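You operate a simulated robot arm through the tools that you are given. There is no shell and no other tool.

You are at the controls of a simulated two-armed robot. One attempt, no reset.

## Task
Put the brown cover on the top of the green table away on the shelf under the narrow bench. Put two of the yellow tags from the top of the green table on the shelf under the repair bench. Put the white yarn cone marked "95" from the top of the green table in the purple tray and the white yarn cone that says "62" on the left part of the pack's top. Put the jar labelled "clips" from the top of the green table on the third shelf from the top of the grey shelving. Shut the right drawer of the grey cabinet. Open the left door of the grey cabinet, fetch the 30 tex white spool with blue ends from the third shelf from the top of the grey shelving and set it on the upper shelf in the grey cabinet and shut the door again. Any order will do. Set down upright: jar, white spool with blue ends.
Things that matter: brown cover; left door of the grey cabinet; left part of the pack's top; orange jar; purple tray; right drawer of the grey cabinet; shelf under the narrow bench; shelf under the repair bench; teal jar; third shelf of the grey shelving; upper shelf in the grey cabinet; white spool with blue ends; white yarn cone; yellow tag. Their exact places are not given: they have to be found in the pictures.

Only the result counts: the job must be done as asked and must still hold three seconds after the hand-in. Knocking over, shifting, dropping, spilling or breaking anything else fails it. Lids that push on must go on centred and level and be pressed home; caps that screw on are set level and turned clockwise until they are tight.

## Robot
Two 7-joint arms with two-finger parallel grippers on one trunk, on a base that moves. Base frame: it is fixed to the floor where the robot stands at the start and does not move with it; the origin is under the middle of the robot, x ahead of it, y to its left, z up; the surface under the hand at the start is at about z = 800. Readings come in mm, degrees, newtons and seconds.
The left shoulder is at the start at [20, 138, 1225], the right one opposite. With the tool pointing down near the work surface each hand reaches from about 100 to 480 mm from the robot's upright axis, wherever it stands, measured 20 degrees to its own side. Places, roughly: brown cover (24x18x10 cm) [500, 0, 800]; left door of the grey cabinet [-1600, 2000, 400]; left part of the pack's top [2900, 4100, 1200]; orange jar, teal jar [250, 1750, 750]; purple tray (35x21x5 cm) [100, 1500, 800]; right drawer of the grey cabinet [-1600, 2400, 700]; shelf under the narrow bench [4700, -1100, 200]; shelf under the repair bench [-1700, -500, 400]; third shelf of the grey shelving [-1800, 1000, 900]; upper shelf in the grey cabinet [-1800, 2200, 400]; white spool with blue ends [-1750, 750, 1000]; white yarn cone [500, 1000, 750]; yellow tag [250, 1000, 750]. Payload 1.57 kg a hand.
Tool frame (each hand has its own): the origin (TCP) lies between the finger pads and is the grasp point; the fingertips stand 30 mm ahead of it; z points along the fingers, y is the line along which they close. Largest opening 80 mm; finger width 17, thickness 12; the body of the gripper, 40 by 82 mm, starts 80 mm behind the TCP.
Orientation is that of the tool frame in the base frame, as [roll, pitch, yaw] about the fixed x, y, z axes, in that order (R = Rz(yaw) Ry(pitch) Rx(roll)). With the fingers straight down and closing along the base's y, the tool's x points along the base's -x, its y along +y and its z along -z.

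## Interface
- The arms move only by the tool jog_arm. It takes "left_commands", "right_commands" or both (then of equal length, played together; a hand with none holds still); each is a list of rows, each a list of 3 entries, a list of its own where there are three numbers: the turn, a rotation vector about the tool's x, y, z in degrees, then the shift along the tool's x, y, z in mm, then the gripper command, from -1 (fully open) to 1 (shut), values between in proportion. In form: [[[rx, ry, rz], [x, y, z], grip], ...]. A call has 1 to 20 rows; each row shifts and turns the commanded pose from where the row before left it, along the tool's axes as they then stand. Each row takes 0.2 s and may step no farther than 50 mm and 8.6 degrees from the row before; otherwise, or with a gripper value out of range, the whole call is refused. Where a pose cannot be reached the arm comes as near as it can. A force on the tool above 40 N (or 10 N above the force at the start of the call, whichever is more), or a blocked arm, ends the call early, and 0.2 s more pass. The fingers move at their own pace (about 45 mm/s each) and stop on an object; they squeeze with about 28 N. The grip force told is the motor's: it shows also when the fingers shut on nothing. Time passes only in rows, and 0.2 s behind the last, so rows that do not move let the fingers close. The reply holds the time, the measured pose of the TCP, the force on the tool along the base axes, the opening and the grip force, in the units named above and with some noise, with the torque about the TCP (base axes, N m) and any sound that the robot's microphone picked up.
- Cameras (640 x 400 px; columns grow to the right, rows downward): "scene" is now at [190.2, 19.6, 1133.1]; the picture's right is [0.23, -0.97, 0.00], its down [-0.32, -0.07, -0.94] and it looks along [0.92, 0.21, -0.33] (base axes); focal length 214 px, centre (320, 200). "left" rides on the left gripper at [72, 7, -122] in its tool frame; the picture's right is [-0.09, 1.00, 0.00], its down [-0.84, -0.08, -0.54] and it looks along [-0.54, -0.05, 0.84] (tool axes); focal length 238 px, centre (320, 200). "right" rides on the right gripper at [72, -7, -122] in its tool frame; the picture's right is [0.09, 1.00, 0.00], its down [-0.84, 0.08, -0.54] and it looks along [-0.54, 0.05, 0.84] (tool axes); focal length 238 px, centre (320, 200).
- grab_frame(camera): a new picture of that camera. The clock stands still meanwhile.
- lift_body(by): slides the trunk up (or, below 0, down) by that many mm; the arms and the scene camera ride with it, the base frame stays. It gives what a move gives, with no picture.
- drive_base(legs): drives the robot by 1 to 6 legs, each [ahead, left, turn to the left] in mm, mm and degrees, along the robot's own axes; the way and the turn of a leg run together, so that a leg with both is an arc; at most 1500 mm and 180 degrees a leg. The arms and the cameras ride along, it lands a little off, and it stops where it bumps. It gives what a move gives.
- turn_head(pan, tilt): turns the head with the scene camera to pan (to the left, within 60 degrees either way) and tilt (down, from -29 to 69), counted from straight ahead of the robot. It gives what a move gives.
- pixel_to_xyz(camera, pixels): for up to 12 pixels [column, row] of the newest picture of that camera ("zoom" is the newest enlarged one), the place [x, y, z] in the base frame of the surface seen there, good to about 2 mm. The clock stands still meanwhile.
- close_up(camera, box): a new picture of the part [left, top, right, bottom] of that camera's present view, enlarged. The clock stands still meanwhile.
- hand_in(): hands the job in; it is judged then, once.

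Unless the task says otherwise, let go and move clear before handing in.

The tools are called after "Call:" by a JSON object that holds its "api" and its "payload". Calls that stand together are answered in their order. jog_arm: Moves the arms, as the interface text tells. Its arguments: {"type":"object","properties":{"left_commands":{"type":"array"},"right_commands":{"type":"array"}},"required":[]} The other tools are called the same way: lift_body (by) moves the trunk up or down; drive_base (legs) drives the base; turn_head (pan, tilt) turns the head that bears the scene camera; grab_frame (camera) takes a picture; pixel_to_xyz (camera, pixels) gives the place of the surface under pixels of a picture; close_up (camera, box) takes an enlarged picture of a part of a camera's view; hand_in () hands the job in.

At the start:

```text
t: 0.0
left_tool_pos: [354.6, 198.9, 1100.3]
left_tcp_rot: [180.0, 0.0, -180.0]
left_contact_force: [-0.2, 0.2, 0.2]
left_ft_torque: [0.03, -0.02, 0.03]
left_finger_gap: 80.0
left_gripper_force: 0.1
right_tool_pos: [393.4, -86.8, 1097.3]
right_tcp_rot: [179.9, 0.1, 179.9]
right_contact_force: [0.1, 0.7, 0.2]
right_ft_torque: [0.02, 0.02, 0.01]
right_finger_gap: 80.1
right_gripper_force: 0.0
trunk travel left (down, up): [-600.0, 640.0]
robot x, y, heading: [2.3, 0.2, 0.1]
head pan, tilt (commanded): [13.1, 19.1]
```

scene: 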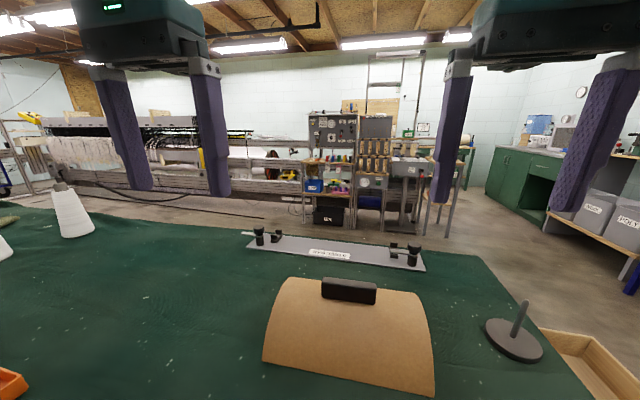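
right: 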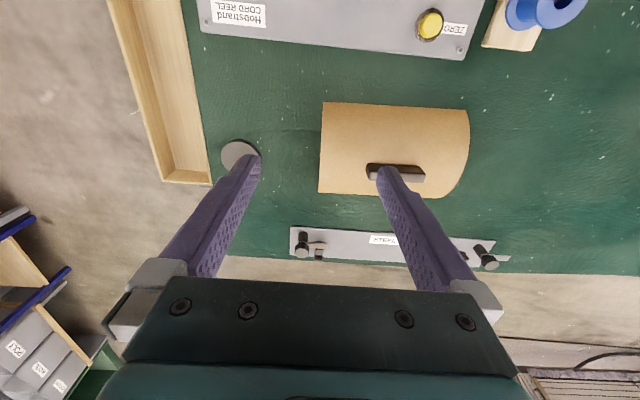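
left: 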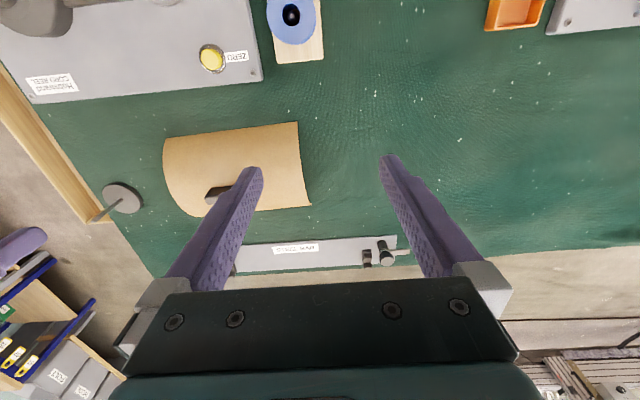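

The brown cover with a black handle sits at scene pixel (350,330), and white cones are at (70,210) on the left. I'll look around with the head first to map the table and the room.

Call:
{"api": "pixel_to_xyz", "payload": {"camera": "scene", "pixels": [[348, 291], [323, 290], [376, 297], [290, 280], [418, 292], [265, 362], [432, 392], [70, 190], [75, 230], [515, 340], [330, 252], [10, 215]]}}

Call:
{"api": "turn_head", "payload": {"pan": 50, "tilt": 25}}

Call:
{"api": "grab_frame", "payload": {"camera": "scene"}}

```text
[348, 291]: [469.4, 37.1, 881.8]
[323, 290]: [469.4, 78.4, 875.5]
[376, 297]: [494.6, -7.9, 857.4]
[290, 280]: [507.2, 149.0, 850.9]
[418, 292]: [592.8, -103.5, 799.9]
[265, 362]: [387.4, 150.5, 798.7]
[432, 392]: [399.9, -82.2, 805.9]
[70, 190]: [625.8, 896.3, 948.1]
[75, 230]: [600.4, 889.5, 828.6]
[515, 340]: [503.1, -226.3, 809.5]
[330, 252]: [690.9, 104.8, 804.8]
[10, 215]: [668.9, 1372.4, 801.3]
```

```text
t: 1.0
left_tool_pos: [354.6, 200.3, 1099.9]
left_tcp_rot: [179.9, 0.0, 180.0]
left_contact_force: [0.1, -0.2, 0.4]
left_ft_torque: [0.0, 0.01, -0.04]
left_finger_gap: 80.1
left_gripper_force: 0.1
right_tool_pos: [392.2, -87.8, 1096.5]
right_tcp_rot: [180.0, 0.1, 179.9]
right_contact_force: [0.1, -0.2, 0.5]
right_ft_torque: [0.03, 0.02, 0.02]
right_finger_gap: 79.8
right_gripper_force: 0.0
trunk travel left (down, up): [-600.0, 640.0]
robot x, y, heading: [-1.2, -1.4, 0.0]
head pan, tilt (commanded): [50.0, 25.0]
```

```text
taken
```

scene: 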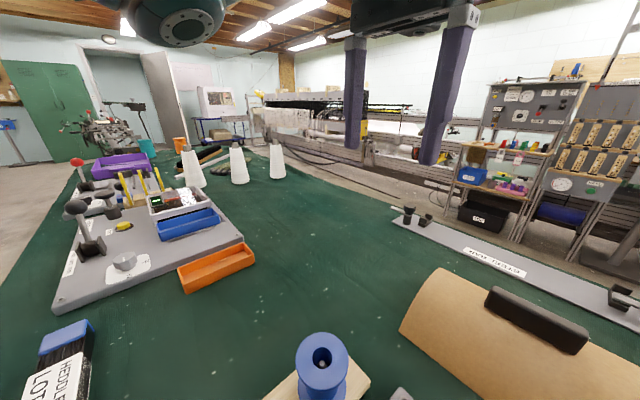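

The green table stretches left with three white cones at (190,165), (237,165), (277,160), a purple tray at (122,165), and jars at (148,147), (180,145). I'll zoom in.

Call:
{"api": "close_up", "payload": {"camera": "scene", "box": [60, 110, 300, 260]}}

Call:
{"api": "pixel_to_xyz", "payload": {"camera": "zoom", "pixels": [[350, 130], [470, 130], [575, 130], [170, 150], [237, 105], [318, 95], [50, 135], [300, 225], [170, 300], [450, 330], [20, 270], [400, 285]]}}

Call:
{"api": "close_up", "payload": {"camera": "scene", "box": [0, 30, 320, 230]}}

Call:
{"api": "turn_head", "payload": {"pan": -50, "tilt": 20}}

Call:
{"api": "grab_frame", "payload": {"camera": "scene"}}

```text
2.67 times, centred on (180, 185) of scene
```

zoom: 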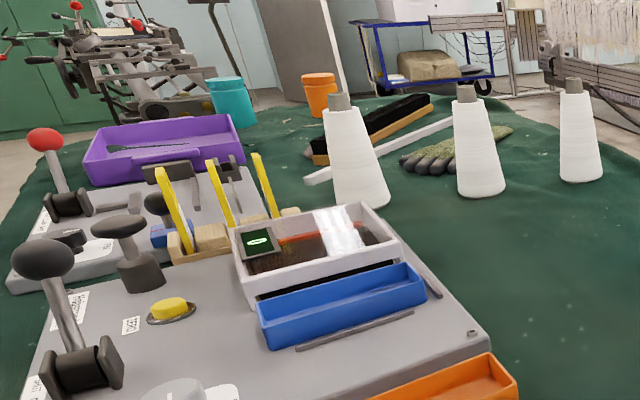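

```text
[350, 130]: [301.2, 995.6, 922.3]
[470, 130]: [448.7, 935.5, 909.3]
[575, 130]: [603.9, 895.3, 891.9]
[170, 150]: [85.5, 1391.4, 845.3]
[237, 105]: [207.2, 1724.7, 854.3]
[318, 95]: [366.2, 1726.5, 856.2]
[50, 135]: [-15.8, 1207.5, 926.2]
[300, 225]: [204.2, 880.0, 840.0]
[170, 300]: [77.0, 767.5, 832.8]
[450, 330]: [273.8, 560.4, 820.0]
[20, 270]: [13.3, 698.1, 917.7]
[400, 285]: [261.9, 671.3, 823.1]
```

```text
2.00 times, centred on (160, 130) of scene
```

zoom: 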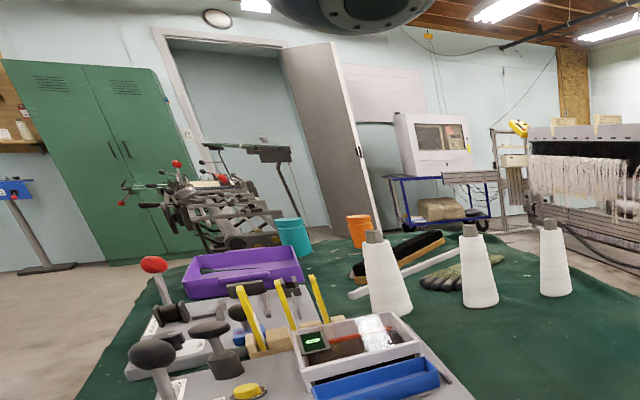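

```text
t: 2.8
left_tool_pos: [356.0, 199.4, 1099.5]
left_tcp_rot: [-180.0, 0.0, -180.0]
left_contact_force: [0.4, 0.6, 0.3]
left_ft_torque: [0.01, 0.02, -0.01]
left_finger_gap: 80.1
left_gripper_force: 0.0
right_tool_pos: [392.3, -86.9, 1096.1]
right_tcp_rot: [180.0, 0.1, 180.0]
right_contact_force: [-0.3, 0.2, -0.1]
right_ft_torque: [-0.03, 0.02, 0.0]
right_finger_gap: 80.1
right_gripper_force: 0.1
trunk travel left (down, up): [-600.0, 640.0]
robot x, y, heading: [1.1, 1.8, -0.2]
head pan, tilt (commanded): [-50.0, 20.0]
```

```text
taken
```

scene: 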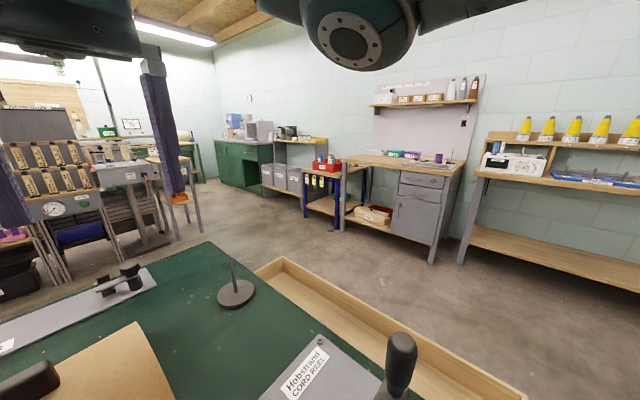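

Now the right side shows benches along the wall; I'll zoom to identify the narrow bench around (170,175) and keep surveying.

Call:
{"api": "close_up", "payload": {"camera": "scene", "box": [60, 100, 380, 260]}}

Call:
{"api": "pixel_to_xyz", "payload": {"camera": "zoom", "pixels": [[240, 190], [280, 250], [170, 190], [220, 120], [540, 130], [430, 150], [560, 220], [400, 90], [640, 120], [30, 200], [150, 270], [250, 170]]}}

Call:
{"api": "turn_head", "payload": {"pan": -12, "tilt": 10}}

Call:
{"api": "close_up", "payload": {"camera": "scene", "box": [200, 100, 440, 250]}}

Call:
{"api": "pixel_to_xyz", "payload": {"camera": "zoom", "pixels": [[240, 190], [280, 250], [320, 200], [350, 150], [400, 200], [430, 150], [500, 220], [400, 90], [600, 120], [320, 250], [360, 270], [250, 150]]}}

```text
2.00 times, centred on (220, 180) of scene
```

zoom: 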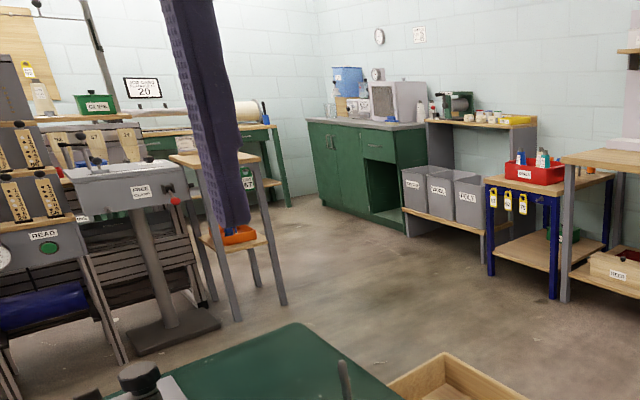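

```text
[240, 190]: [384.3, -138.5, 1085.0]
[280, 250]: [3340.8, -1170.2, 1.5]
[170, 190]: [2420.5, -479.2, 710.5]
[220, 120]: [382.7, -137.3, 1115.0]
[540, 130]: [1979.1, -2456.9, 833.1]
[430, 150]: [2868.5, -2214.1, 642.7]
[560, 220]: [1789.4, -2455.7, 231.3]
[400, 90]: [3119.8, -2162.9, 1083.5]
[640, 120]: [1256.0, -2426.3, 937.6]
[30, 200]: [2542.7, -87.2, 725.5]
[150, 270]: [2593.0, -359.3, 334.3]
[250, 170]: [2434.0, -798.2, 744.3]
```

```text
t: 3.8
left_tool_pos: [355.8, 199.6, 1100.3]
left_tcp_rot: [-179.9, -0.1, -179.9]
left_contact_force: [-0.6, -0.2, -0.1]
left_ft_torque: [-0.01, -0.02, 0.02]
left_finger_gap: 80.0
left_gripper_force: 0.0
right_tool_pos: [394.3, -88.1, 1096.9]
right_tcp_rot: [180.0, 0.1, 179.9]
right_contact_force: [0.4, 1.1, 0.4]
right_ft_torque: [0.04, 0.02, -0.01]
right_finger_gap: 79.8
right_gripper_force: 0.1
trunk travel left (down, up): [-600.0, 640.0]
robot x, y, heading: [0.0, -3.3, 0.1]
head pan, tilt (commanded): [-12.0, 10.0]
```

```text
2.67 times, centred on (320, 175) of scene
```

zoom: 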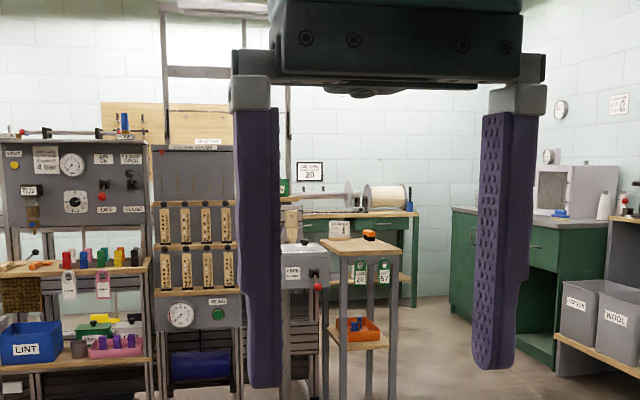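

```text
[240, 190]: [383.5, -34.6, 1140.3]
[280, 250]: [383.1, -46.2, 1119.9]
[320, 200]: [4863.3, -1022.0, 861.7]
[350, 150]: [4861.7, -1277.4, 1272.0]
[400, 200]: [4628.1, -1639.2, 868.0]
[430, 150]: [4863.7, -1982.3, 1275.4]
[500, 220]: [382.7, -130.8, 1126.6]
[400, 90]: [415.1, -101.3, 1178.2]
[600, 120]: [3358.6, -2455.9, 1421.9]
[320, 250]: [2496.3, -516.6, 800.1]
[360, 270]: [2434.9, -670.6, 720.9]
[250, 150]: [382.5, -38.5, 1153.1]
```

I need the table outline and where the robot can drive. I'll look down and left near the robot.

Call:
{"api": "turn_head", "payload": {"pan": 60, "tilt": 50}}

Call:
{"api": "grab_frame", "payload": {"camera": "scene"}}

Call:
{"api": "pixel_to_xyz", "payload": {"camera": "scene", "pixels": [[60, 300], [100, 240], [130, 200], [150, 160], [200, 300], [300, 330], [400, 350], [30, 350], [150, 120], [50, 100], [20, 200], [100, 390]]}}

Call:
{"api": "turn_head", "payload": {"pan": 0, "tilt": 60}}

Call:
{"api": "grab_frame", "payload": {"camera": "scene"}}

Call:
{"api": "pixel_to_xyz", "payload": {"camera": "scene", "pixels": [[100, 380], [200, 390], [320, 390], [420, 390], [500, 380], [580, 350], [320, 200], [320, 100], [200, 200], [450, 200], [550, 200], [100, 200]]}}

```text
t: 5.3
left_tool_pos: [355.5, 200.1, 1100.0]
left_tcp_rot: [-180.0, 0.0, 180.0]
left_contact_force: [0.2, -0.8, -0.2]
left_ft_torque: [0.01, -0.01, 0.01]
left_finger_gap: 80.0
left_gripper_force: 0.0
right_tool_pos: [392.6, -87.4, 1098.4]
right_tcp_rot: [-179.9, 0.1, 180.0]
right_contact_force: [0.4, -1.0, -0.7]
right_ft_torque: [0.0, -0.05, -0.01]
right_finger_gap: 79.9
right_gripper_force: 0.0
trunk travel left (down, up): [-600.0, 640.0]
robot x, y, heading: [-5.5, -2.4, 0.1]
head pan, tilt (commanded): [60.0, 50.0]
```

```text
taken
```

scene: 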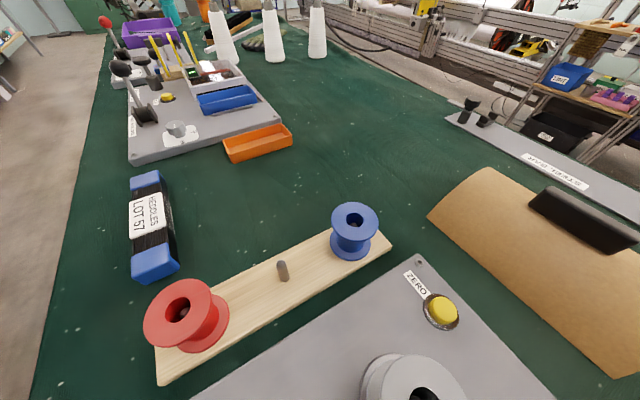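

```text
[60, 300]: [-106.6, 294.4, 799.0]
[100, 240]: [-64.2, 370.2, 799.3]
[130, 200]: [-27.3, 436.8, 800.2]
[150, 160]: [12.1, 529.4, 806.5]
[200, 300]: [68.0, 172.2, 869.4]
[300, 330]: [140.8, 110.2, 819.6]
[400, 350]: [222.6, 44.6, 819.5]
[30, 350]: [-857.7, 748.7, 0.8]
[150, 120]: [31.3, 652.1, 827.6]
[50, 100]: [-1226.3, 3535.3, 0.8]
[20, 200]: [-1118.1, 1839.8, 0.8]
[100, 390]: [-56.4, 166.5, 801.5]
```

```text
t: 6.6
left_tool_pos: [356.1, 199.9, 1099.8]
left_tcp_rot: [180.0, -0.1, -179.9]
left_contact_force: [0.2, -0.1, -0.6]
left_ft_torque: [0.03, -0.03, 0.0]
left_finger_gap: 79.8
left_gripper_force: 0.0
right_tool_pos: [394.7, -88.9, 1097.0]
right_tcp_rot: [180.0, 0.0, 179.9]
right_contact_force: [-0.4, -0.3, 0.2]
right_ft_torque: [0.01, 0.01, 0.01]
right_finger_gap: 80.1
right_gripper_force: 0.1
trunk travel left (down, up): [-600.0, 640.0]
robot x, y, heading: [0.7, 1.1, 0.0]
head pan, tilt (commanded): [0.0, 60.0]
```

```text
taken
```

scene: 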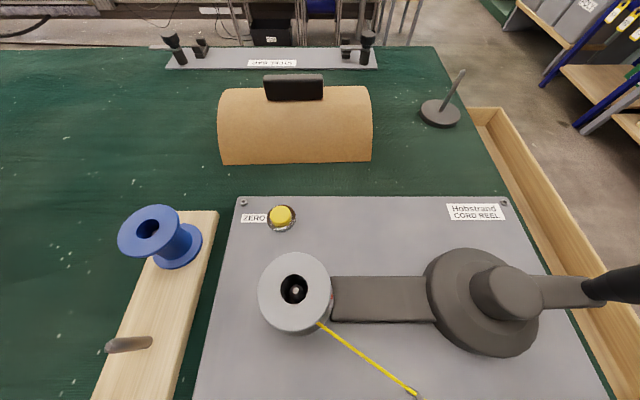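

```text
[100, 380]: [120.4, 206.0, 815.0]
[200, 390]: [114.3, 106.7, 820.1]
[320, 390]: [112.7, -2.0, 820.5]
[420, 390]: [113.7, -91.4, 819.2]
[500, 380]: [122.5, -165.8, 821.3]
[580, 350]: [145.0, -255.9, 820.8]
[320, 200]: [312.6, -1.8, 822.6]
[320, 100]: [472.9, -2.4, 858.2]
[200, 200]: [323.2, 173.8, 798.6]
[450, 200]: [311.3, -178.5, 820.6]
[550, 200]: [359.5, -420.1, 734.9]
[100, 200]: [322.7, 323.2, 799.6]
```

The table top extends west close to the robot; I'll measure its edges precisely from zoomed views.

Call:
{"api": "turn_head", "payload": {"pan": 60, "tilt": 50}}

Call:
{"api": "close_up", "payload": {"camera": "scene", "box": [0, 0, 320, 200]}}

Call:
{"api": "pixel_to_xyz", "payload": {"camera": "zoom", "pixels": [[190, 260], [180, 300], [172, 340], [200, 210], [210, 170], [215, 120], [445, 30], [545, 30], [633, 30], [340, 85], [350, 90], [380, 90]]}}

Call:
{"api": "close_up", "payload": {"camera": "scene", "box": [0, 200, 320, 400]}}

Call:
{"api": "pixel_to_xyz", "payload": {"camera": "zoom", "pixels": [[160, 20], [150, 60], [130, 140], [110, 220], [90, 300], [70, 360], [60, 396], [120, 396], [200, 396], [100, 250], [80, 330], [140, 100]]}}

```text
t: 7.9
left_tool_pos: [355.0, 200.8, 1099.5]
left_tcp_rot: [-180.0, -0.1, -180.0]
left_contact_force: [0.1, -0.1, 1.6]
left_ft_torque: [-0.01, 0.01, 0.0]
left_finger_gap: 80.0
left_gripper_force: 0.0
right_tool_pos: [392.3, -88.0, 1096.9]
right_tcp_rot: [179.9, 0.0, 179.9]
right_contact_force: [0.2, -0.3, -0.9]
right_ft_torque: [0.02, 0.0, 0.01]
right_finger_gap: 80.0
right_gripper_force: 0.2
trunk travel left (down, up): [-600.0, 640.0]
robot x, y, heading: [-1.9, 1.4, 0.1]
head pan, tilt (commanded): [60.0, 50.0]
```

```text
2.00 times, centred on (160, 100) of scene
```

zoom: 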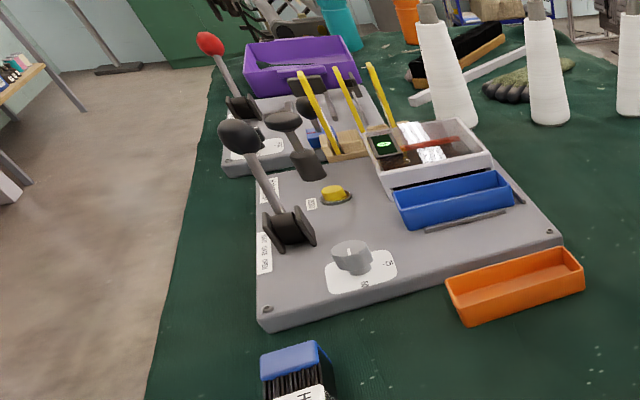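

```text
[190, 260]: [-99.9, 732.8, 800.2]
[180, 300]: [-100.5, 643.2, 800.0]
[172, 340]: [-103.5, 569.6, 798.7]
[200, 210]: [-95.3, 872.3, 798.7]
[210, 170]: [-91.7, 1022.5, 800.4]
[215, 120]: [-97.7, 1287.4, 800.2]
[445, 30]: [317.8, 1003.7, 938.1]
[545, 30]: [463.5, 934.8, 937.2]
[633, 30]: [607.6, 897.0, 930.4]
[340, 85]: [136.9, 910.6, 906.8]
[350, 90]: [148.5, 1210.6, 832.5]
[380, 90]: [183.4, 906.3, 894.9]
```

```text
2.00 times, centred on (160, 300) of scene
```

zoom: 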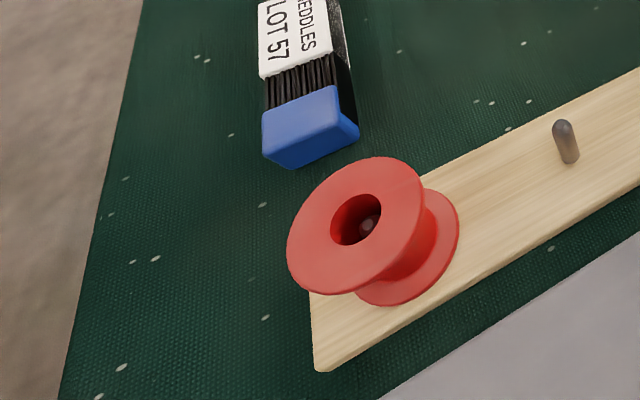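

```text
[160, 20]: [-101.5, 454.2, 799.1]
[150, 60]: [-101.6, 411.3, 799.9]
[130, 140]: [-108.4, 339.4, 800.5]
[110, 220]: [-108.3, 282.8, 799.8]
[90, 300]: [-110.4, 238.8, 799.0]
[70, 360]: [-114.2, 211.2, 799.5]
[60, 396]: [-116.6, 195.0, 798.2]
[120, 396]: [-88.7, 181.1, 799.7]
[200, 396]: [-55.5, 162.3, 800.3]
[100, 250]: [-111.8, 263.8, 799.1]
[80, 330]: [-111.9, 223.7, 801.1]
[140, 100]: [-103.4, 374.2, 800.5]
```

The table's west edge lies at x ≈ -105…-115, yet the robot stands at x=0, so I want to see how its trunk and base relate to the table. I'll yaw the left wrist to look back at the robot.

Call:
{"api": "jog_arm", "payload": {"left_commands": [[[0, 0, 8.5], [0, 0, 0], -1], [[0, 0, 8.5], [0, 0, 0], -1], [[0, 0, 8.5], [0, 0, 0], -1], [[0, 0, 8.5], [0, 0, 0], -1], [[0, 0, 8.5], [0, 0, 0], -1], [[0, 0, 8.5], [0, 0, 0], -1], [[0, 0, 8.5], [0, 0, 0], -1], [[0, 0, 8.5], [0, 0, 0], -1], [[0, 0, 8.5], [0, 0, 0], -1], [[0, 0, 8.5], [0, 0, 0], -1], [[0, 0, 8.5], [0, 0, 0], -1], [[0, 0, 8.5], [0, 0, 0], -1], [[0, 0, 8.5], [0, 0, 0], -1], [[0, 0, 8.5], [0, 0, 0], -1], [[0, 0, 8.5], [0, 0, 0], -1], [[0, 0, 8.5], [0, 0, 0], -1]]}}

Call:
{"api": "grab_frame", "payload": {"camera": "left"}}

```text
t: 11.3
left_tool_pos: [356.1, 199.2, 1100.0]
left_tcp_rot: [180.0, 0.0, 43.9]
left_contact_force: [0.1, 0.4, -0.4]
left_ft_torque: [-0.02, 0.0, 0.02]
left_finger_gap: 79.7
left_gripper_force: 0.0
right_tool_pos: [392.4, -88.2, 1097.7]
right_tcp_rot: [180.0, 0.1, 180.0]
right_contact_force: [0.1, 1.2, 0.2]
right_ft_torque: [0.01, -0.03, 0.0]
right_finger_gap: 79.6
right_gripper_force: 0.1
trunk travel left (down, up): [-600.0, 640.0]
robot x, y, heading: [0.7, -1.4, -0.2]
head pan, tilt (commanded): [60.0, 50.0]
```

```text
taken
```

left: 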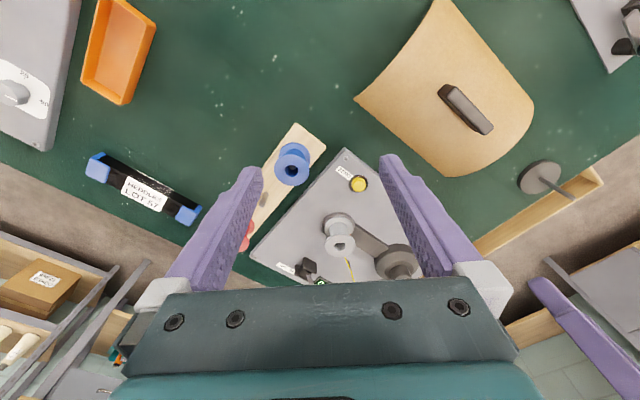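

The wrist view shows no trunk blocking the tabletop, so the robot's column doesn't visibly occupy the table. I'll turn in place by 90° left (hands at z=1100 clear the table objects) to survey the west side.

Call:
{"api": "drive_base", "payload": {"legs": [[0, 0, 90]]}}

Call:
{"api": "turn_head", "payload": {"pan": 55, "tilt": 15}}

Call:
{"api": "grab_frame", "payload": {"camera": "scene"}}

```text
t: 15.6
left_tool_pos: [-208.0, 350.7, 1100.2]
left_tcp_rot: [-180.0, -0.1, 135.3]
left_contact_force: [-0.1, 0.1, -0.2]
left_ft_torque: [0.01, 0.01, -0.03]
left_finger_gap: 79.8
left_gripper_force: 0.2
right_tool_pos: [78.8, 395.0, 1096.7]
right_tcp_rot: [180.0, 0.1, -88.8]
right_contact_force: [-0.7, 0.2, -0.6]
right_ft_torque: [-0.02, -0.02, 0.01]
right_finger_gap: 79.8
right_gripper_force: 0.1
trunk travel left (down, up): [-600.0, 640.0]
robot x, y, heading: [2.3, 1.4, 91.3]
head pan, tilt (commanded): [60.0, 50.0]
```

```text
t: 16.6
left_tool_pos: [-209.0, 351.2, 1099.5]
left_tcp_rot: [-180.0, 0.1, 135.3]
left_contact_force: [-0.5, 0.3, -0.6]
left_ft_torque: [0.0, 0.04, 0.02]
left_finger_gap: 80.1
left_gripper_force: 0.1
right_tool_pos: [78.8, 395.3, 1095.9]
right_tcp_rot: [-180.0, 0.2, -88.8]
right_contact_force: [0.4, -0.5, -0.1]
right_ft_torque: [-0.01, -0.02, 0.0]
right_finger_gap: 80.0
right_gripper_force: 0.1
trunk travel left (down, up): [-600.0, 640.0]
robot x, y, heading: [-0.0, -0.4, 91.4]
head pan, tilt (commanded): [55.0, 15.0]
```

```text
taken
```

scene: 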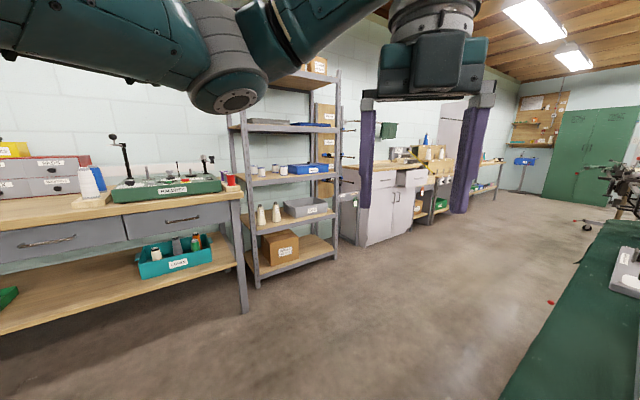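

The west wall shows the grey shelving at (285,170), the grey cabinet with doors at (390,205), and a bench at left (100,240). I'll zoom in.

Call:
{"api": "close_up", "payload": {"camera": "scene", "box": [220, 60, 460, 300]}}

Call:
{"api": "pixel_to_xyz", "payload": {"camera": "zoom", "pixels": [[120, 170], [120, 260], [120, 320], [90, 450], [200, 400], [120, 510], [340, 320], [390, 400], [460, 420], [490, 340], [400, 330], [480, 390]]}}

Call:
{"api": "close_up", "payload": {"camera": "scene", "box": [0, 120, 260, 320]}}

Call:
{"api": "pixel_to_xyz", "payload": {"camera": "zoom", "pixels": [[100, 180], [500, 200], [100, 420], [500, 330], [400, 280], [120, 300], [590, 300], [350, 120], [600, 460], [50, 250], [300, 400], [10, 370]]}}

```text
1.67 times, centred on (340, 180) of scene
```

zoom: 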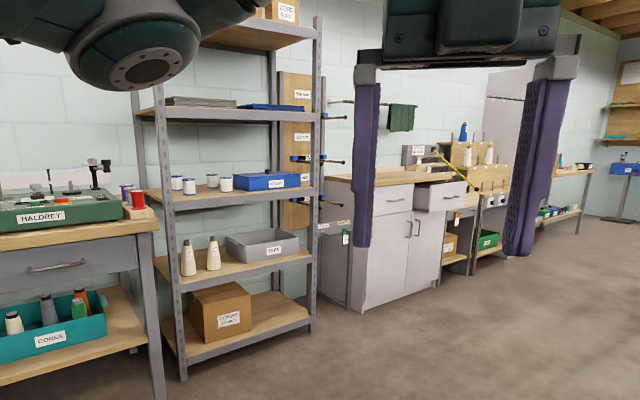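

```text
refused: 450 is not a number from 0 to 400
```

```text
2.00 times, centred on (130, 220) of scene
```

zoom: 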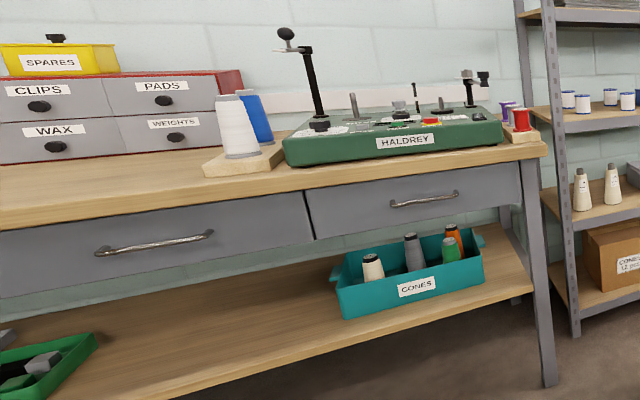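

```text
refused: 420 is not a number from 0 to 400
```

The shelving's third shelf from the top holds white spools with blue ends (zoom (170–225,183)) and a blue tray. I'll get positions.

Call:
{"api": "pixel_to_xyz", "payload": {"camera": "zoom", "pixels": [[100, 180], [500, 195], [100, 380], [500, 300], [400, 280], [120, 300], [545, 300], [400, 140], [560, 130], [50, 250], [300, 380], [590, 200]]}}

Call:
{"api": "close_up", "payload": {"camera": "scene", "box": [220, 110, 350, 220]}}

Call:
{"api": "pixel_to_xyz", "payload": {"camera": "zoom", "pixels": [[150, 250], [186, 240], [255, 235], [300, 235], [400, 240], [70, 270], [520, 250], [200, 280], [300, 280], [150, 60], [130, 360], [250, 60]]}}

Call:
{"api": "close_up", "payload": {"camera": "scene", "box": [320, 120, 520, 250]}}

Call:
{"api": "pixel_to_xyz", "payload": {"camera": "zoom", "pixels": [[150, 250], [230, 280], [260, 220], [300, 240], [320, 210], [300, 180], [230, 200], [200, 300], [320, 320], [340, 190], [240, 340], [100, 200]]}}

```text
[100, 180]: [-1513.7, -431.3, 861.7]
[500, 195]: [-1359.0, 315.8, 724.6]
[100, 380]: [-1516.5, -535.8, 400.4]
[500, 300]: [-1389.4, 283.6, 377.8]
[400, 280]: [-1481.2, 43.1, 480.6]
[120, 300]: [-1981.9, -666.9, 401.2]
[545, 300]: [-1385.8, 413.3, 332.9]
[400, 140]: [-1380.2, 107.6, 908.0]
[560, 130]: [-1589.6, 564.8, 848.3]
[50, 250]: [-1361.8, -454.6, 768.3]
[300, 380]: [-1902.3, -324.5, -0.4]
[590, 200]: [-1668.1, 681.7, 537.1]
```

```text
3.64 times, centred on (285, 165) of scene
```

zoom: 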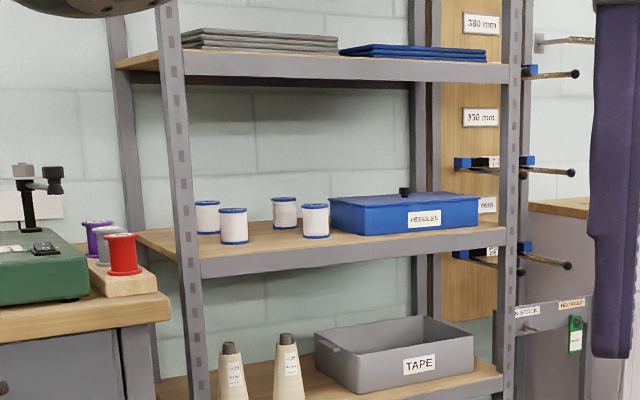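

```text
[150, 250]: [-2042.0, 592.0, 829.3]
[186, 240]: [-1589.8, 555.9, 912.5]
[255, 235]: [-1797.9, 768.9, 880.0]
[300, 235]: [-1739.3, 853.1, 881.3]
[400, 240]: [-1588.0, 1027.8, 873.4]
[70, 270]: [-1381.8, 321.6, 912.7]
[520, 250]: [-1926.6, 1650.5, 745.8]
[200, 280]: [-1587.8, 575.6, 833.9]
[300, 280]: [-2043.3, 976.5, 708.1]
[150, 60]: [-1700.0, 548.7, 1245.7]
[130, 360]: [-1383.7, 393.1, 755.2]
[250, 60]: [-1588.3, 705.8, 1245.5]
```

```text
3.08 times, centred on (420, 185) of scene
```

zoom: 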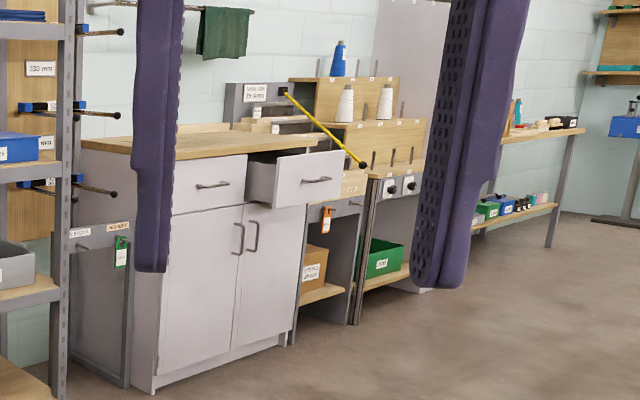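

```text
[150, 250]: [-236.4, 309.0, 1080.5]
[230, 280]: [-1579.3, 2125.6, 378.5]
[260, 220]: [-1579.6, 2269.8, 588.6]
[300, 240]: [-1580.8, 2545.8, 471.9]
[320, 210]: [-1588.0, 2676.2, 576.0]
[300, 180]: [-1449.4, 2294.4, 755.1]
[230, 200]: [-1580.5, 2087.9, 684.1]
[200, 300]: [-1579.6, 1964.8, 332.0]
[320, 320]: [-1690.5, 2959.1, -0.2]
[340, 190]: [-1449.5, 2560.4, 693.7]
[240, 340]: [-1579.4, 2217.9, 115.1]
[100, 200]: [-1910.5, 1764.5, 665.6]
```

Cabinet front is at x≈-1580 with the right drawer open to x≈-1449. Now I'll look further left (south-west) and ahead (north).

Call:
{"api": "turn_head", "payload": {"pan": 10, "tilt": 10}}

Call:
{"api": "grab_frame", "payload": {"camera": "scene"}}

Call:
{"api": "turn_head", "payload": {"pan": -45, "tilt": 5}}

Call:
{"api": "grab_frame", "payload": {"camera": "scene"}}

```text
t: 17.7
left_tool_pos: [-208.0, 351.2, 1099.1]
left_tcp_rot: [-179.9, 0.0, 135.3]
left_contact_force: [-0.9, -0.6, -0.1]
left_ft_torque: [-0.01, 0.02, 0.01]
left_finger_gap: 79.7
left_gripper_force: 0.1
right_tool_pos: [77.6, 394.2, 1096.6]
right_tcp_rot: [180.0, 0.1, -88.7]
right_contact_force: [0.3, -0.1, 0.3]
right_ft_torque: [-0.07, -0.02, 0.01]
right_finger_gap: 79.9
right_gripper_force: 0.0
trunk travel left (down, up): [-600.0, 640.0]
robot x, y, heading: [-2.6, -0.2, 91.5]
head pan, tilt (commanded): [10.0, 10.0]
```

```text
taken
```

scene: 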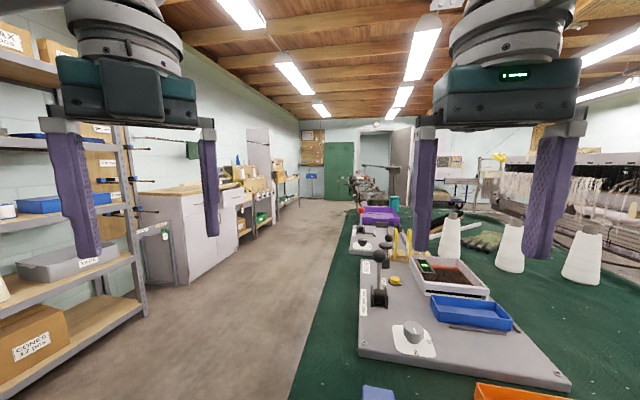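

```text
t: 18.9
left_tool_pos: [-208.7, 351.4, 1099.3]
left_tcp_rot: [180.0, 0.0, 135.2]
left_contact_force: [-0.5, 0.5, -0.5]
left_ft_torque: [-0.02, 0.03, -0.03]
left_finger_gap: 79.8
left_gripper_force: 0.0
right_tool_pos: [79.3, 395.0, 1096.9]
right_tcp_rot: [180.0, 0.2, -88.7]
right_contact_force: [-0.5, 0.3, -0.4]
right_ft_torque: [0.02, -0.02, -0.02]
right_finger_gap: 79.9
right_gripper_force: 0.0
trunk travel left (down, up): [-600.0, 640.0]
robot x, y, heading: [0.7, 5.0, 91.6]
head pan, tilt (commanded): [-45.0, 5.0]
```

```text
taken
```

scene: 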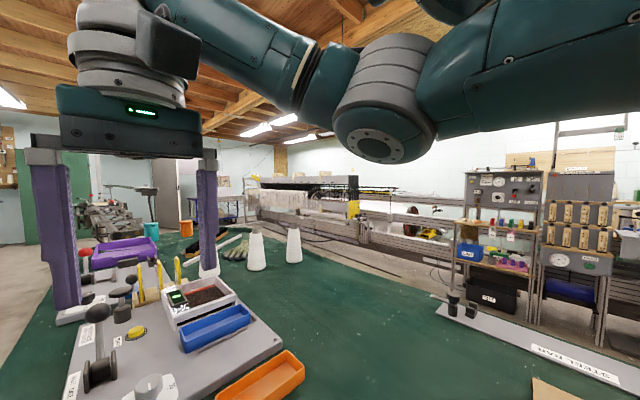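

I'll zoom toward the pack around bearing 55° (scene pixels ~(290,190)) and identify it.

Call:
{"api": "close_up", "payload": {"camera": "scene", "box": [220, 140, 380, 240]}}

Call:
{"api": "pixel_to_xyz", "payload": {"camera": "zoom", "pixels": [[60, 120], [120, 160], [250, 150], [300, 230], [350, 150], [450, 150], [520, 180], [540, 250], [200, 250], [600, 170], [350, 190], [160, 200]]}}

Call:
{"api": "close_up", "payload": {"camera": "scene", "box": [360, 140, 640, 315]}}

Call:
{"api": "pixel_to_xyz", "payload": {"camera": "zoom", "pixels": [[60, 120], [120, 160], [250, 150], [300, 230], [350, 150], [450, 150], [520, 180], [540, 250], [200, 250], [600, 170], [350, 300], [160, 200]]}}

```text
4.00 times, centred on (300, 190) of scene
```

zoom: 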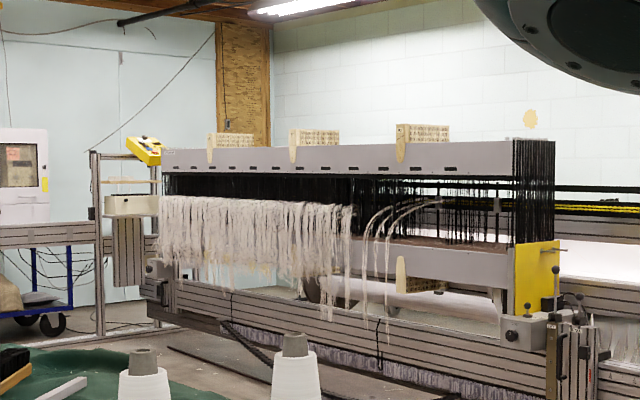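

```text
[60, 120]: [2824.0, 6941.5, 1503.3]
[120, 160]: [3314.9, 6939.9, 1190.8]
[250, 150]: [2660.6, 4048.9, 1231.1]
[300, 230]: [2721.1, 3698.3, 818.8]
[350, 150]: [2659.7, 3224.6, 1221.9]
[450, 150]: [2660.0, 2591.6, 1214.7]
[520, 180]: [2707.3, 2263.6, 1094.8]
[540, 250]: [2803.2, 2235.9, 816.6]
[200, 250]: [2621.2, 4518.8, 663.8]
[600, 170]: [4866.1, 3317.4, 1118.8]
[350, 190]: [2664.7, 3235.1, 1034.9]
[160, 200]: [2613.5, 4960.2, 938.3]
```

```text
2.29 times, centred on (500, 228) of scene
```

zoom: 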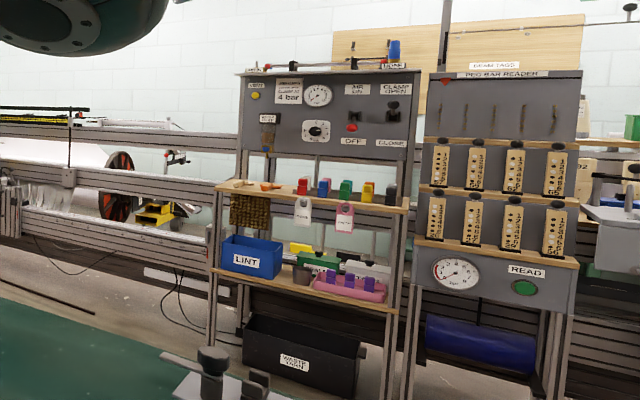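

```text
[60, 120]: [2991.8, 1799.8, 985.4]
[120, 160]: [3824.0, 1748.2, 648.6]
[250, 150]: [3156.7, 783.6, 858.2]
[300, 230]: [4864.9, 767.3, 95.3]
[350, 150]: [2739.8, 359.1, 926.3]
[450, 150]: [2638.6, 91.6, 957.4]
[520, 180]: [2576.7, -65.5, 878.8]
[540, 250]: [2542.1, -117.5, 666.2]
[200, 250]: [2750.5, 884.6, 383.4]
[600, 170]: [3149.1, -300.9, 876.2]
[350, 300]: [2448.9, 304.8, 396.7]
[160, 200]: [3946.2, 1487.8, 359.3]
```

The loom "pack" is the long grey beam (top ~z 1250+, y 2260–4950) with three wooden combs on it. I'll start with the brown cover: turn back to face it and step 100 mm ahead.

Call:
{"api": "drive_base", "payload": {"legs": [[0, 0, -91.6], [100, 0, 0]]}}

Call:
{"api": "turn_head", "payload": {"pan": 5, "tilt": 55}}

Call:
{"api": "jog_arm", "payload": {"left_commands": [[[0, 0, -7.7], [0, 0, 0], -1], [[0, 0, -7.7], [0, 0, 0], -1], [[0, 0, -7.7], [0, 0, 0], -1], [[0, 0, -7.7], [0, 0, 0], -1], [[0, 0, -7.7], [0, 0, 0], -1], [[0, 0, -7.7], [0, 0, 0], -1]]}}

Call:
{"api": "close_up", "payload": {"camera": "scene", "box": [160, 50, 480, 250]}}

Call:
{"api": "grab_frame", "payload": {"camera": "left"}}

```text
t: 24.0
left_tool_pos: [462.1, 183.0, 1100.1]
left_tcp_rot: [-180.0, 0.0, 41.9]
left_contact_force: [0.2, -0.8, 0.2]
left_ft_torque: [0.0, 0.03, -0.03]
left_finger_gap: 80.0
left_gripper_force: 0.1
right_tool_pos: [486.5, -106.1, 1097.7]
right_tcp_rot: [-180.0, 0.1, 177.6]
right_contact_force: [0.4, -0.4, -0.3]
right_ft_torque: [-0.01, -0.03, -0.01]
right_finger_gap: 80.0
right_gripper_force: 0.0
trunk travel left (down, up): [-600.0, 640.0]
robot x, y, heading: [97.2, -3.4, -2.0]
head pan, tilt (commanded): [-45.0, 5.0]
```

```text
t: 25.2
left_tool_pos: [461.3, 182.1, 1100.2]
left_tcp_rot: [180.0, 0.0, 41.8]
left_contact_force: [0.1, 0.4, 0.9]
left_ft_torque: [-0.02, 0.02, -0.03]
left_finger_gap: 79.9
left_gripper_force: 0.1
right_tool_pos: [488.4, -106.9, 1097.8]
right_tcp_rot: [-179.9, 0.1, 177.7]
right_contact_force: [0.0, -0.1, -0.5]
right_ft_torque: [-0.01, -0.03, -0.01]
right_finger_gap: 80.0
right_gripper_force: 0.0
trunk travel left (down, up): [-600.0, 640.0]
robot x, y, heading: [98.8, -6.7, -2.1]
head pan, tilt (commanded): [5.0, 55.0]
```

```text
t: 26.6
left_tool_pos: [461.5, 181.7, 1100.5]
left_tcp_rot: [-179.9, 0.0, 88.1]
left_contact_force: [-0.2, 0.3, -0.1]
left_ft_torque: [-0.01, 0.02, -0.02]
left_finger_gap: 80.0
left_gripper_force: 0.0
right_tool_pos: [486.9, -106.8, 1096.7]
right_tcp_rot: [179.9, 0.0, 177.7]
right_contact_force: [1.3, -0.1, 0.4]
right_ft_torque: [-0.01, 0.01, 0.02]
right_finger_gap: 79.9
right_gripper_force: 0.1
trunk travel left (down, up): [-600.0, 640.0]
robot x, y, heading: [100.2, -3.0, -2.2]
head pan, tilt (commanded): [5.0, 55.0]
```

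```text
2.00 times, centred on (320, 150) of scene
```

zoom: 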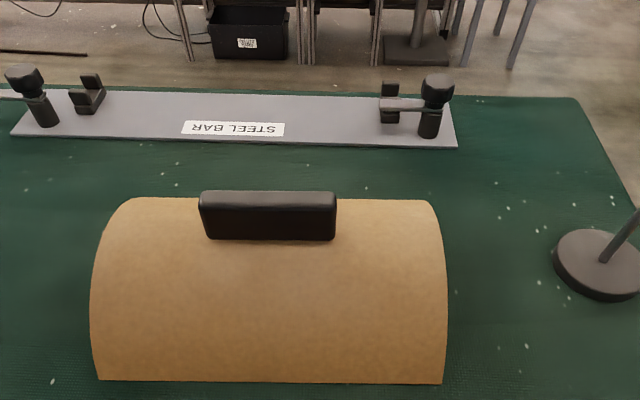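

```text
taken
```

left: 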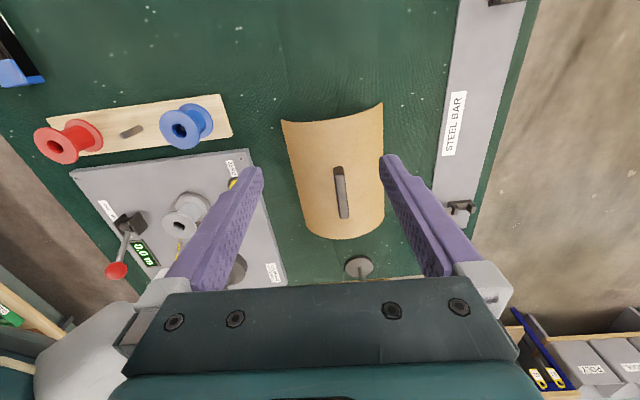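

The handle is clear at left-camera (341,190) and scene zoom (268,215). I'll measure it.

Call:
{"api": "pixel_to_xyz", "payload": {"camera": "left", "pixels": [[338, 170], [341, 190], [344, 214], [336, 190], [347, 190], [330, 150], [330, 190], [355, 190], [283, 122], [382, 105], [310, 232], [380, 225]]}}

Call:
{"api": "pixel_to_xyz", "payload": {"camera": "zoom", "pixels": [[205, 195], [268, 193], [333, 195], [205, 230], [268, 230], [333, 232], [268, 245], [100, 375], [440, 380], [140, 200], [420, 202], [268, 370]]}}

```text
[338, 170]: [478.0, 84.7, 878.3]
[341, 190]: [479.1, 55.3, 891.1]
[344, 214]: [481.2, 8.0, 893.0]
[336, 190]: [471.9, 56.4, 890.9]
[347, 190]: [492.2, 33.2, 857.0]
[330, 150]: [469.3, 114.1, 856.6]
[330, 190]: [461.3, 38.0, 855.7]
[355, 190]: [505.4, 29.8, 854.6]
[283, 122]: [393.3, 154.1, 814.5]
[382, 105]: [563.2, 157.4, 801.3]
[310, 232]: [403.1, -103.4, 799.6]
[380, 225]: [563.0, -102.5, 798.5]
```

```text
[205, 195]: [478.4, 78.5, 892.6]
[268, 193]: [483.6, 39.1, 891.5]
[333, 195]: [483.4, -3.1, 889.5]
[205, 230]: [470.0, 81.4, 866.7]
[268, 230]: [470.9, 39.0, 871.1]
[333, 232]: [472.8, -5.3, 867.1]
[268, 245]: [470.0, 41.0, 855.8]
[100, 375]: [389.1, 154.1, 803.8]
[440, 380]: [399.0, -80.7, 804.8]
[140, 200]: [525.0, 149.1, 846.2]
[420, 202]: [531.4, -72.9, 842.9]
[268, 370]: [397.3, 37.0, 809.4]
```

Handle spans x≈470–489, y≈-5…82, top z≈892, cover top z≈857. I'll align the left hand above it (yaw ≈93°) and move the right hand aside.

Call:
{"api": "jog_arm", "payload": {"left_commands": [[[0, 0, -4.9], [0, 0, 0], -1], [[0, 0, 0], [-48, 4, 0], -1], [[0, 0, 0], [-48, 4, 0], -1], [[0, 0, 0], [-48, 3.5, 0], -1], [[0, 0, 0], [0, 0, 50], -1], [[0, 0, 0], [0, 0, 50], -1], [[0, 0, 0], [0, 0, 40], -1]], "right_commands": [[[0, 0, 0], [0, -40, 0], -1], [[0, 0, 0], [0, -40, 0], -1], [[0, 0, 0], [0, -40, 0], -1], [[0, 0, 0], [0, 0, 0], -1], [[0, 0, 0], [0, 0, 0], -1], [[0, 0, 0], [0, 0, 0], -1], [[0, 0, 0], [0, 0, 0], -1]]}}

Call:
{"api": "grab_frame", "payload": {"camera": "left"}}

Call:
{"api": "grab_frame", "payload": {"camera": "scene"}}

```text
t: 28.2
left_tool_pos: [481.1, 40.8, 957.0]
left_tcp_rot: [180.0, 0.0, 93.0]
left_contact_force: [-0.3, -0.3, -0.2]
left_ft_torque: [0.02, -0.02, -0.03]
left_finger_gap: 79.9
left_gripper_force: 0.0
right_tool_pos: [479.9, -226.0, 1094.5]
right_tcp_rot: [-179.9, 0.3, 177.6]
right_contact_force: [0.0, -0.5, 0.7]
right_ft_torque: [0.0, 0.0, 0.0]
right_finger_gap: 80.1
right_gripper_force: 0.0
trunk travel left (down, up): [-600.0, 640.0]
robot x, y, heading: [95.4, -3.8, -2.3]
head pan, tilt (commanded): [5.0, 55.0]
```

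```text
taken
```

left: 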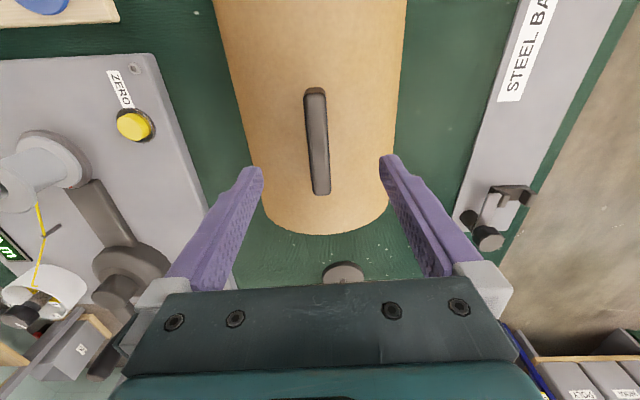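

```text
taken
```

scene: 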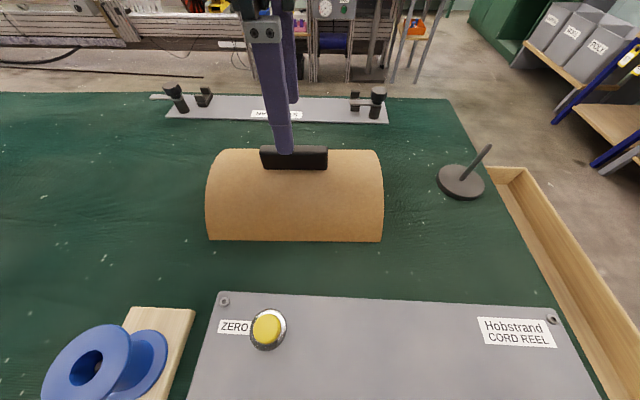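

Aligned above the handle. I'll verify with one reading, then descend 67 mm to z≈890 and grip.

Call:
{"api": "pixel_to_xyz", "payload": {"camera": "left", "pixels": [[309, 110], [323, 110], [312, 180], [328, 180], [318, 140], [305, 140], [335, 140]]}}

Call:
{"api": "jog_arm", "payload": {"left_commands": [[[0, 0, 0], [0, 0, 30], -1], [[0, 0, 0], [0, 0, 20], -1], [[0, 0, 0], [0, 0, 16], -1], [[0, 0, 0], [0, 0, 0], -1]]}}

```text
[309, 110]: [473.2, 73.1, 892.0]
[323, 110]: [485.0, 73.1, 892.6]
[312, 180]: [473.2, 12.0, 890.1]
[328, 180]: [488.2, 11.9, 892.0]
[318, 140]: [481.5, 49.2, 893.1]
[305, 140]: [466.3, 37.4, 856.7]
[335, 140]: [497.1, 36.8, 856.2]
```

```text
t: 29.2
left_tool_pos: [480.1, 40.4, 892.7]
left_tcp_rot: [179.9, 0.0, 92.9]
left_contact_force: [0.5, -0.2, 0.0]
left_ft_torque: [0.01, 0.0, 0.01]
left_finger_gap: 80.0
left_gripper_force: 0.0
right_tool_pos: [479.4, -225.6, 1096.0]
right_tcp_rot: [-180.0, 0.0, 177.7]
right_contact_force: [0.3, 1.1, 0.4]
right_ft_torque: [0.06, 0.02, -0.02]
right_finger_gap: 80.0
right_gripper_force: 0.0
trunk travel left (down, up): [-600.0, 640.0]
robot x, y, heading: [97.7, -6.4, -2.1]
head pan, tilt (commanded): [5.0, 55.0]
```

At z=892.7 with no contact; I'll lower 2 mm, close and lift slightly.

Call:
{"api": "jog_arm", "payload": {"left_commands": [[[0, 0, 0], [0, 0, 2], -1], [[0, 0, 0], [0, 0, 0], 1], [[0, 0, 0], [0, 0, 0], 1], [[0, 0, 0], [0, 0, 0], 1], [[0, 0, 0], [0, 0, 0], 1], [[0, 0, 0], [0, 0, 0], 1], [[0, 0, 0], [0, 0, 0], 1]]}}

Call:
{"api": "jog_arm", "payload": {"left_commands": [[[0, 0, 0], [0, 0, -10], 1], [[0, 0, 0], [0, 0, -30], 1], [[0, 0, 0], [0, 0, -40], 1], [[0, 0, 0], [0, 0, -40], 1]]}}

Call:
{"api": "grab_frame", "payload": {"camera": "scene"}}

```text
t: 30.8
left_tool_pos: [480.4, 39.5, 891.1]
left_tcp_rot: [179.9, 0.0, 92.8]
left_contact_force: [-1.0, 0.4, -0.6]
left_ft_torque: [0.04, -0.04, -0.13]
left_finger_gap: 17.6
left_gripper_force: 28.3
right_tool_pos: [479.3, -225.3, 1095.5]
right_tcp_rot: [-180.0, 0.1, 177.7]
right_contact_force: [0.1, 0.8, -0.2]
right_ft_torque: [0.0, 0.03, 0.02]
right_finger_gap: 79.8
right_gripper_force: 0.0
trunk travel left (down, up): [-600.0, 640.0]
robot x, y, heading: [97.4, -2.2, -2.3]
head pan, tilt (commanded): [5.0, 55.0]
```

```text
t: 31.8
left_tool_pos: [480.6, 41.0, 1011.6]
left_tcp_rot: [-179.9, 0.0, 92.9]
left_contact_force: [0.1, -1.4, -1.9]
left_ft_torque: [0.01, 0.0, -0.03]
left_finger_gap: 17.1
left_gripper_force: 28.4
right_tool_pos: [480.7, -224.0, 1096.0]
right_tcp_rot: [179.9, 0.1, 177.7]
right_contact_force: [-0.6, -0.3, -0.6]
right_ft_torque: [0.03, 0.0, 0.0]
right_finger_gap: 80.0
right_gripper_force: 0.0
trunk travel left (down, up): [-600.0, 640.0]
robot x, y, heading: [97.2, -6.7, -2.2]
head pan, tilt (commanded): [5.0, 55.0]
```

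```text
taken
```

scene: 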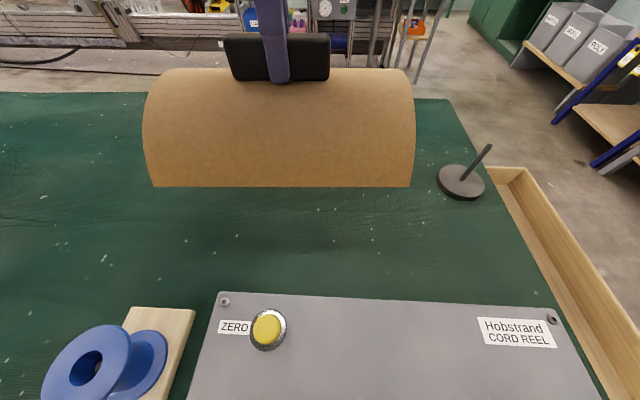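

The cover is held (gap 17 mm) with ~2 N weight. I'll raise the trunk 200 mm for clearance and back out west, then look at the table from there.

Call:
{"api": "lift_body", "payload": {"by": 200}}

Call:
{"api": "drive_base", "payload": {"legs": [[-900, 0, 0]]}}

Call:
{"api": "turn_head", "payload": {"pan": -40, "tilt": 25}}

Call:
{"api": "grab_frame", "payload": {"camera": "scene"}}

```text
t: 34.0
left_tool_pos: [480.9, 40.2, 1211.2]
left_tcp_rot: [-179.8, 0.0, 92.8]
left_contact_force: [-0.1, -0.6, -2.2]
left_ft_torque: [-0.01, 0.0, -0.02]
left_finger_gap: 17.6
left_gripper_force: 28.2
right_tool_pos: [481.2, -225.5, 1295.8]
right_tcp_rot: [180.0, 0.1, 177.7]
right_contact_force: [-0.2, -0.9, 1.1]
right_ft_torque: [-0.03, -0.01, 0.02]
right_finger_gap: 79.7
right_gripper_force: 0.0
trunk travel left (down, up): [-800.0, 440.0]
robot x, y, heading: [96.6, -3.6, -2.0]
head pan, tilt (commanded): [5.0, 55.0]
```

```text
t: 38.7
left_tool_pos: [-409.7, 75.8, 1211.3]
left_tcp_rot: [180.0, 0.0, 92.9]
left_contact_force: [1.1, -0.3, -1.5]
left_ft_torque: [-0.01, -0.01, 0.0]
left_finger_gap: 17.6
left_gripper_force: 27.7
right_tool_pos: [-410.5, -191.4, 1295.3]
right_tcp_rot: [-180.0, 0.1, 177.7]
right_contact_force: [0.7, -0.6, -0.1]
right_ft_torque: [-0.02, -0.02, 0.01]
right_finger_gap: 80.2
right_gripper_force: 0.0
trunk travel left (down, up): [-800.0, 440.0]
robot x, y, heading: [-792.7, 31.7, -2.3]
head pan, tilt (commanded): [5.0, 55.0]
```

```text
t: 39.8
left_tool_pos: [-410.3, 75.4, 1211.3]
left_tcp_rot: [180.0, 0.1, 92.9]
left_contact_force: [0.1, -0.1, -1.1]
left_ft_torque: [0.01, 0.02, 0.03]
left_finger_gap: 17.5
left_gripper_force: 27.8
right_tool_pos: [-410.3, -190.4, 1295.0]
right_tcp_rot: [180.0, 0.1, 177.7]
right_contact_force: [-0.4, -0.3, -0.2]
right_ft_torque: [0.0, 0.0, 0.0]
right_finger_gap: 80.3
right_gripper_force: 0.1
trunk travel left (down, up): [-800.0, 440.0]
robot x, y, heading: [-791.3, 26.9, -2.3]
head pan, tilt (commanded): [-40.0, 25.0]
```

```text
taken
```

scene: 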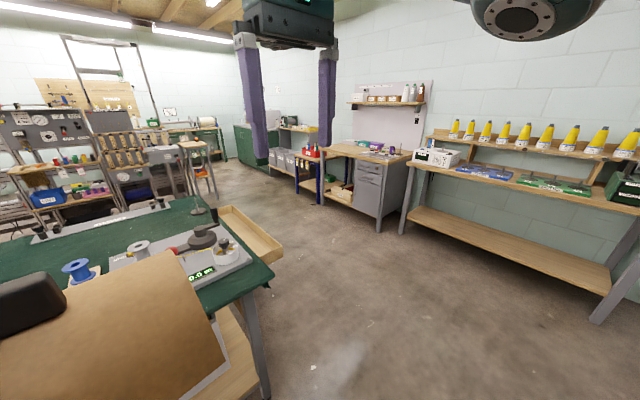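

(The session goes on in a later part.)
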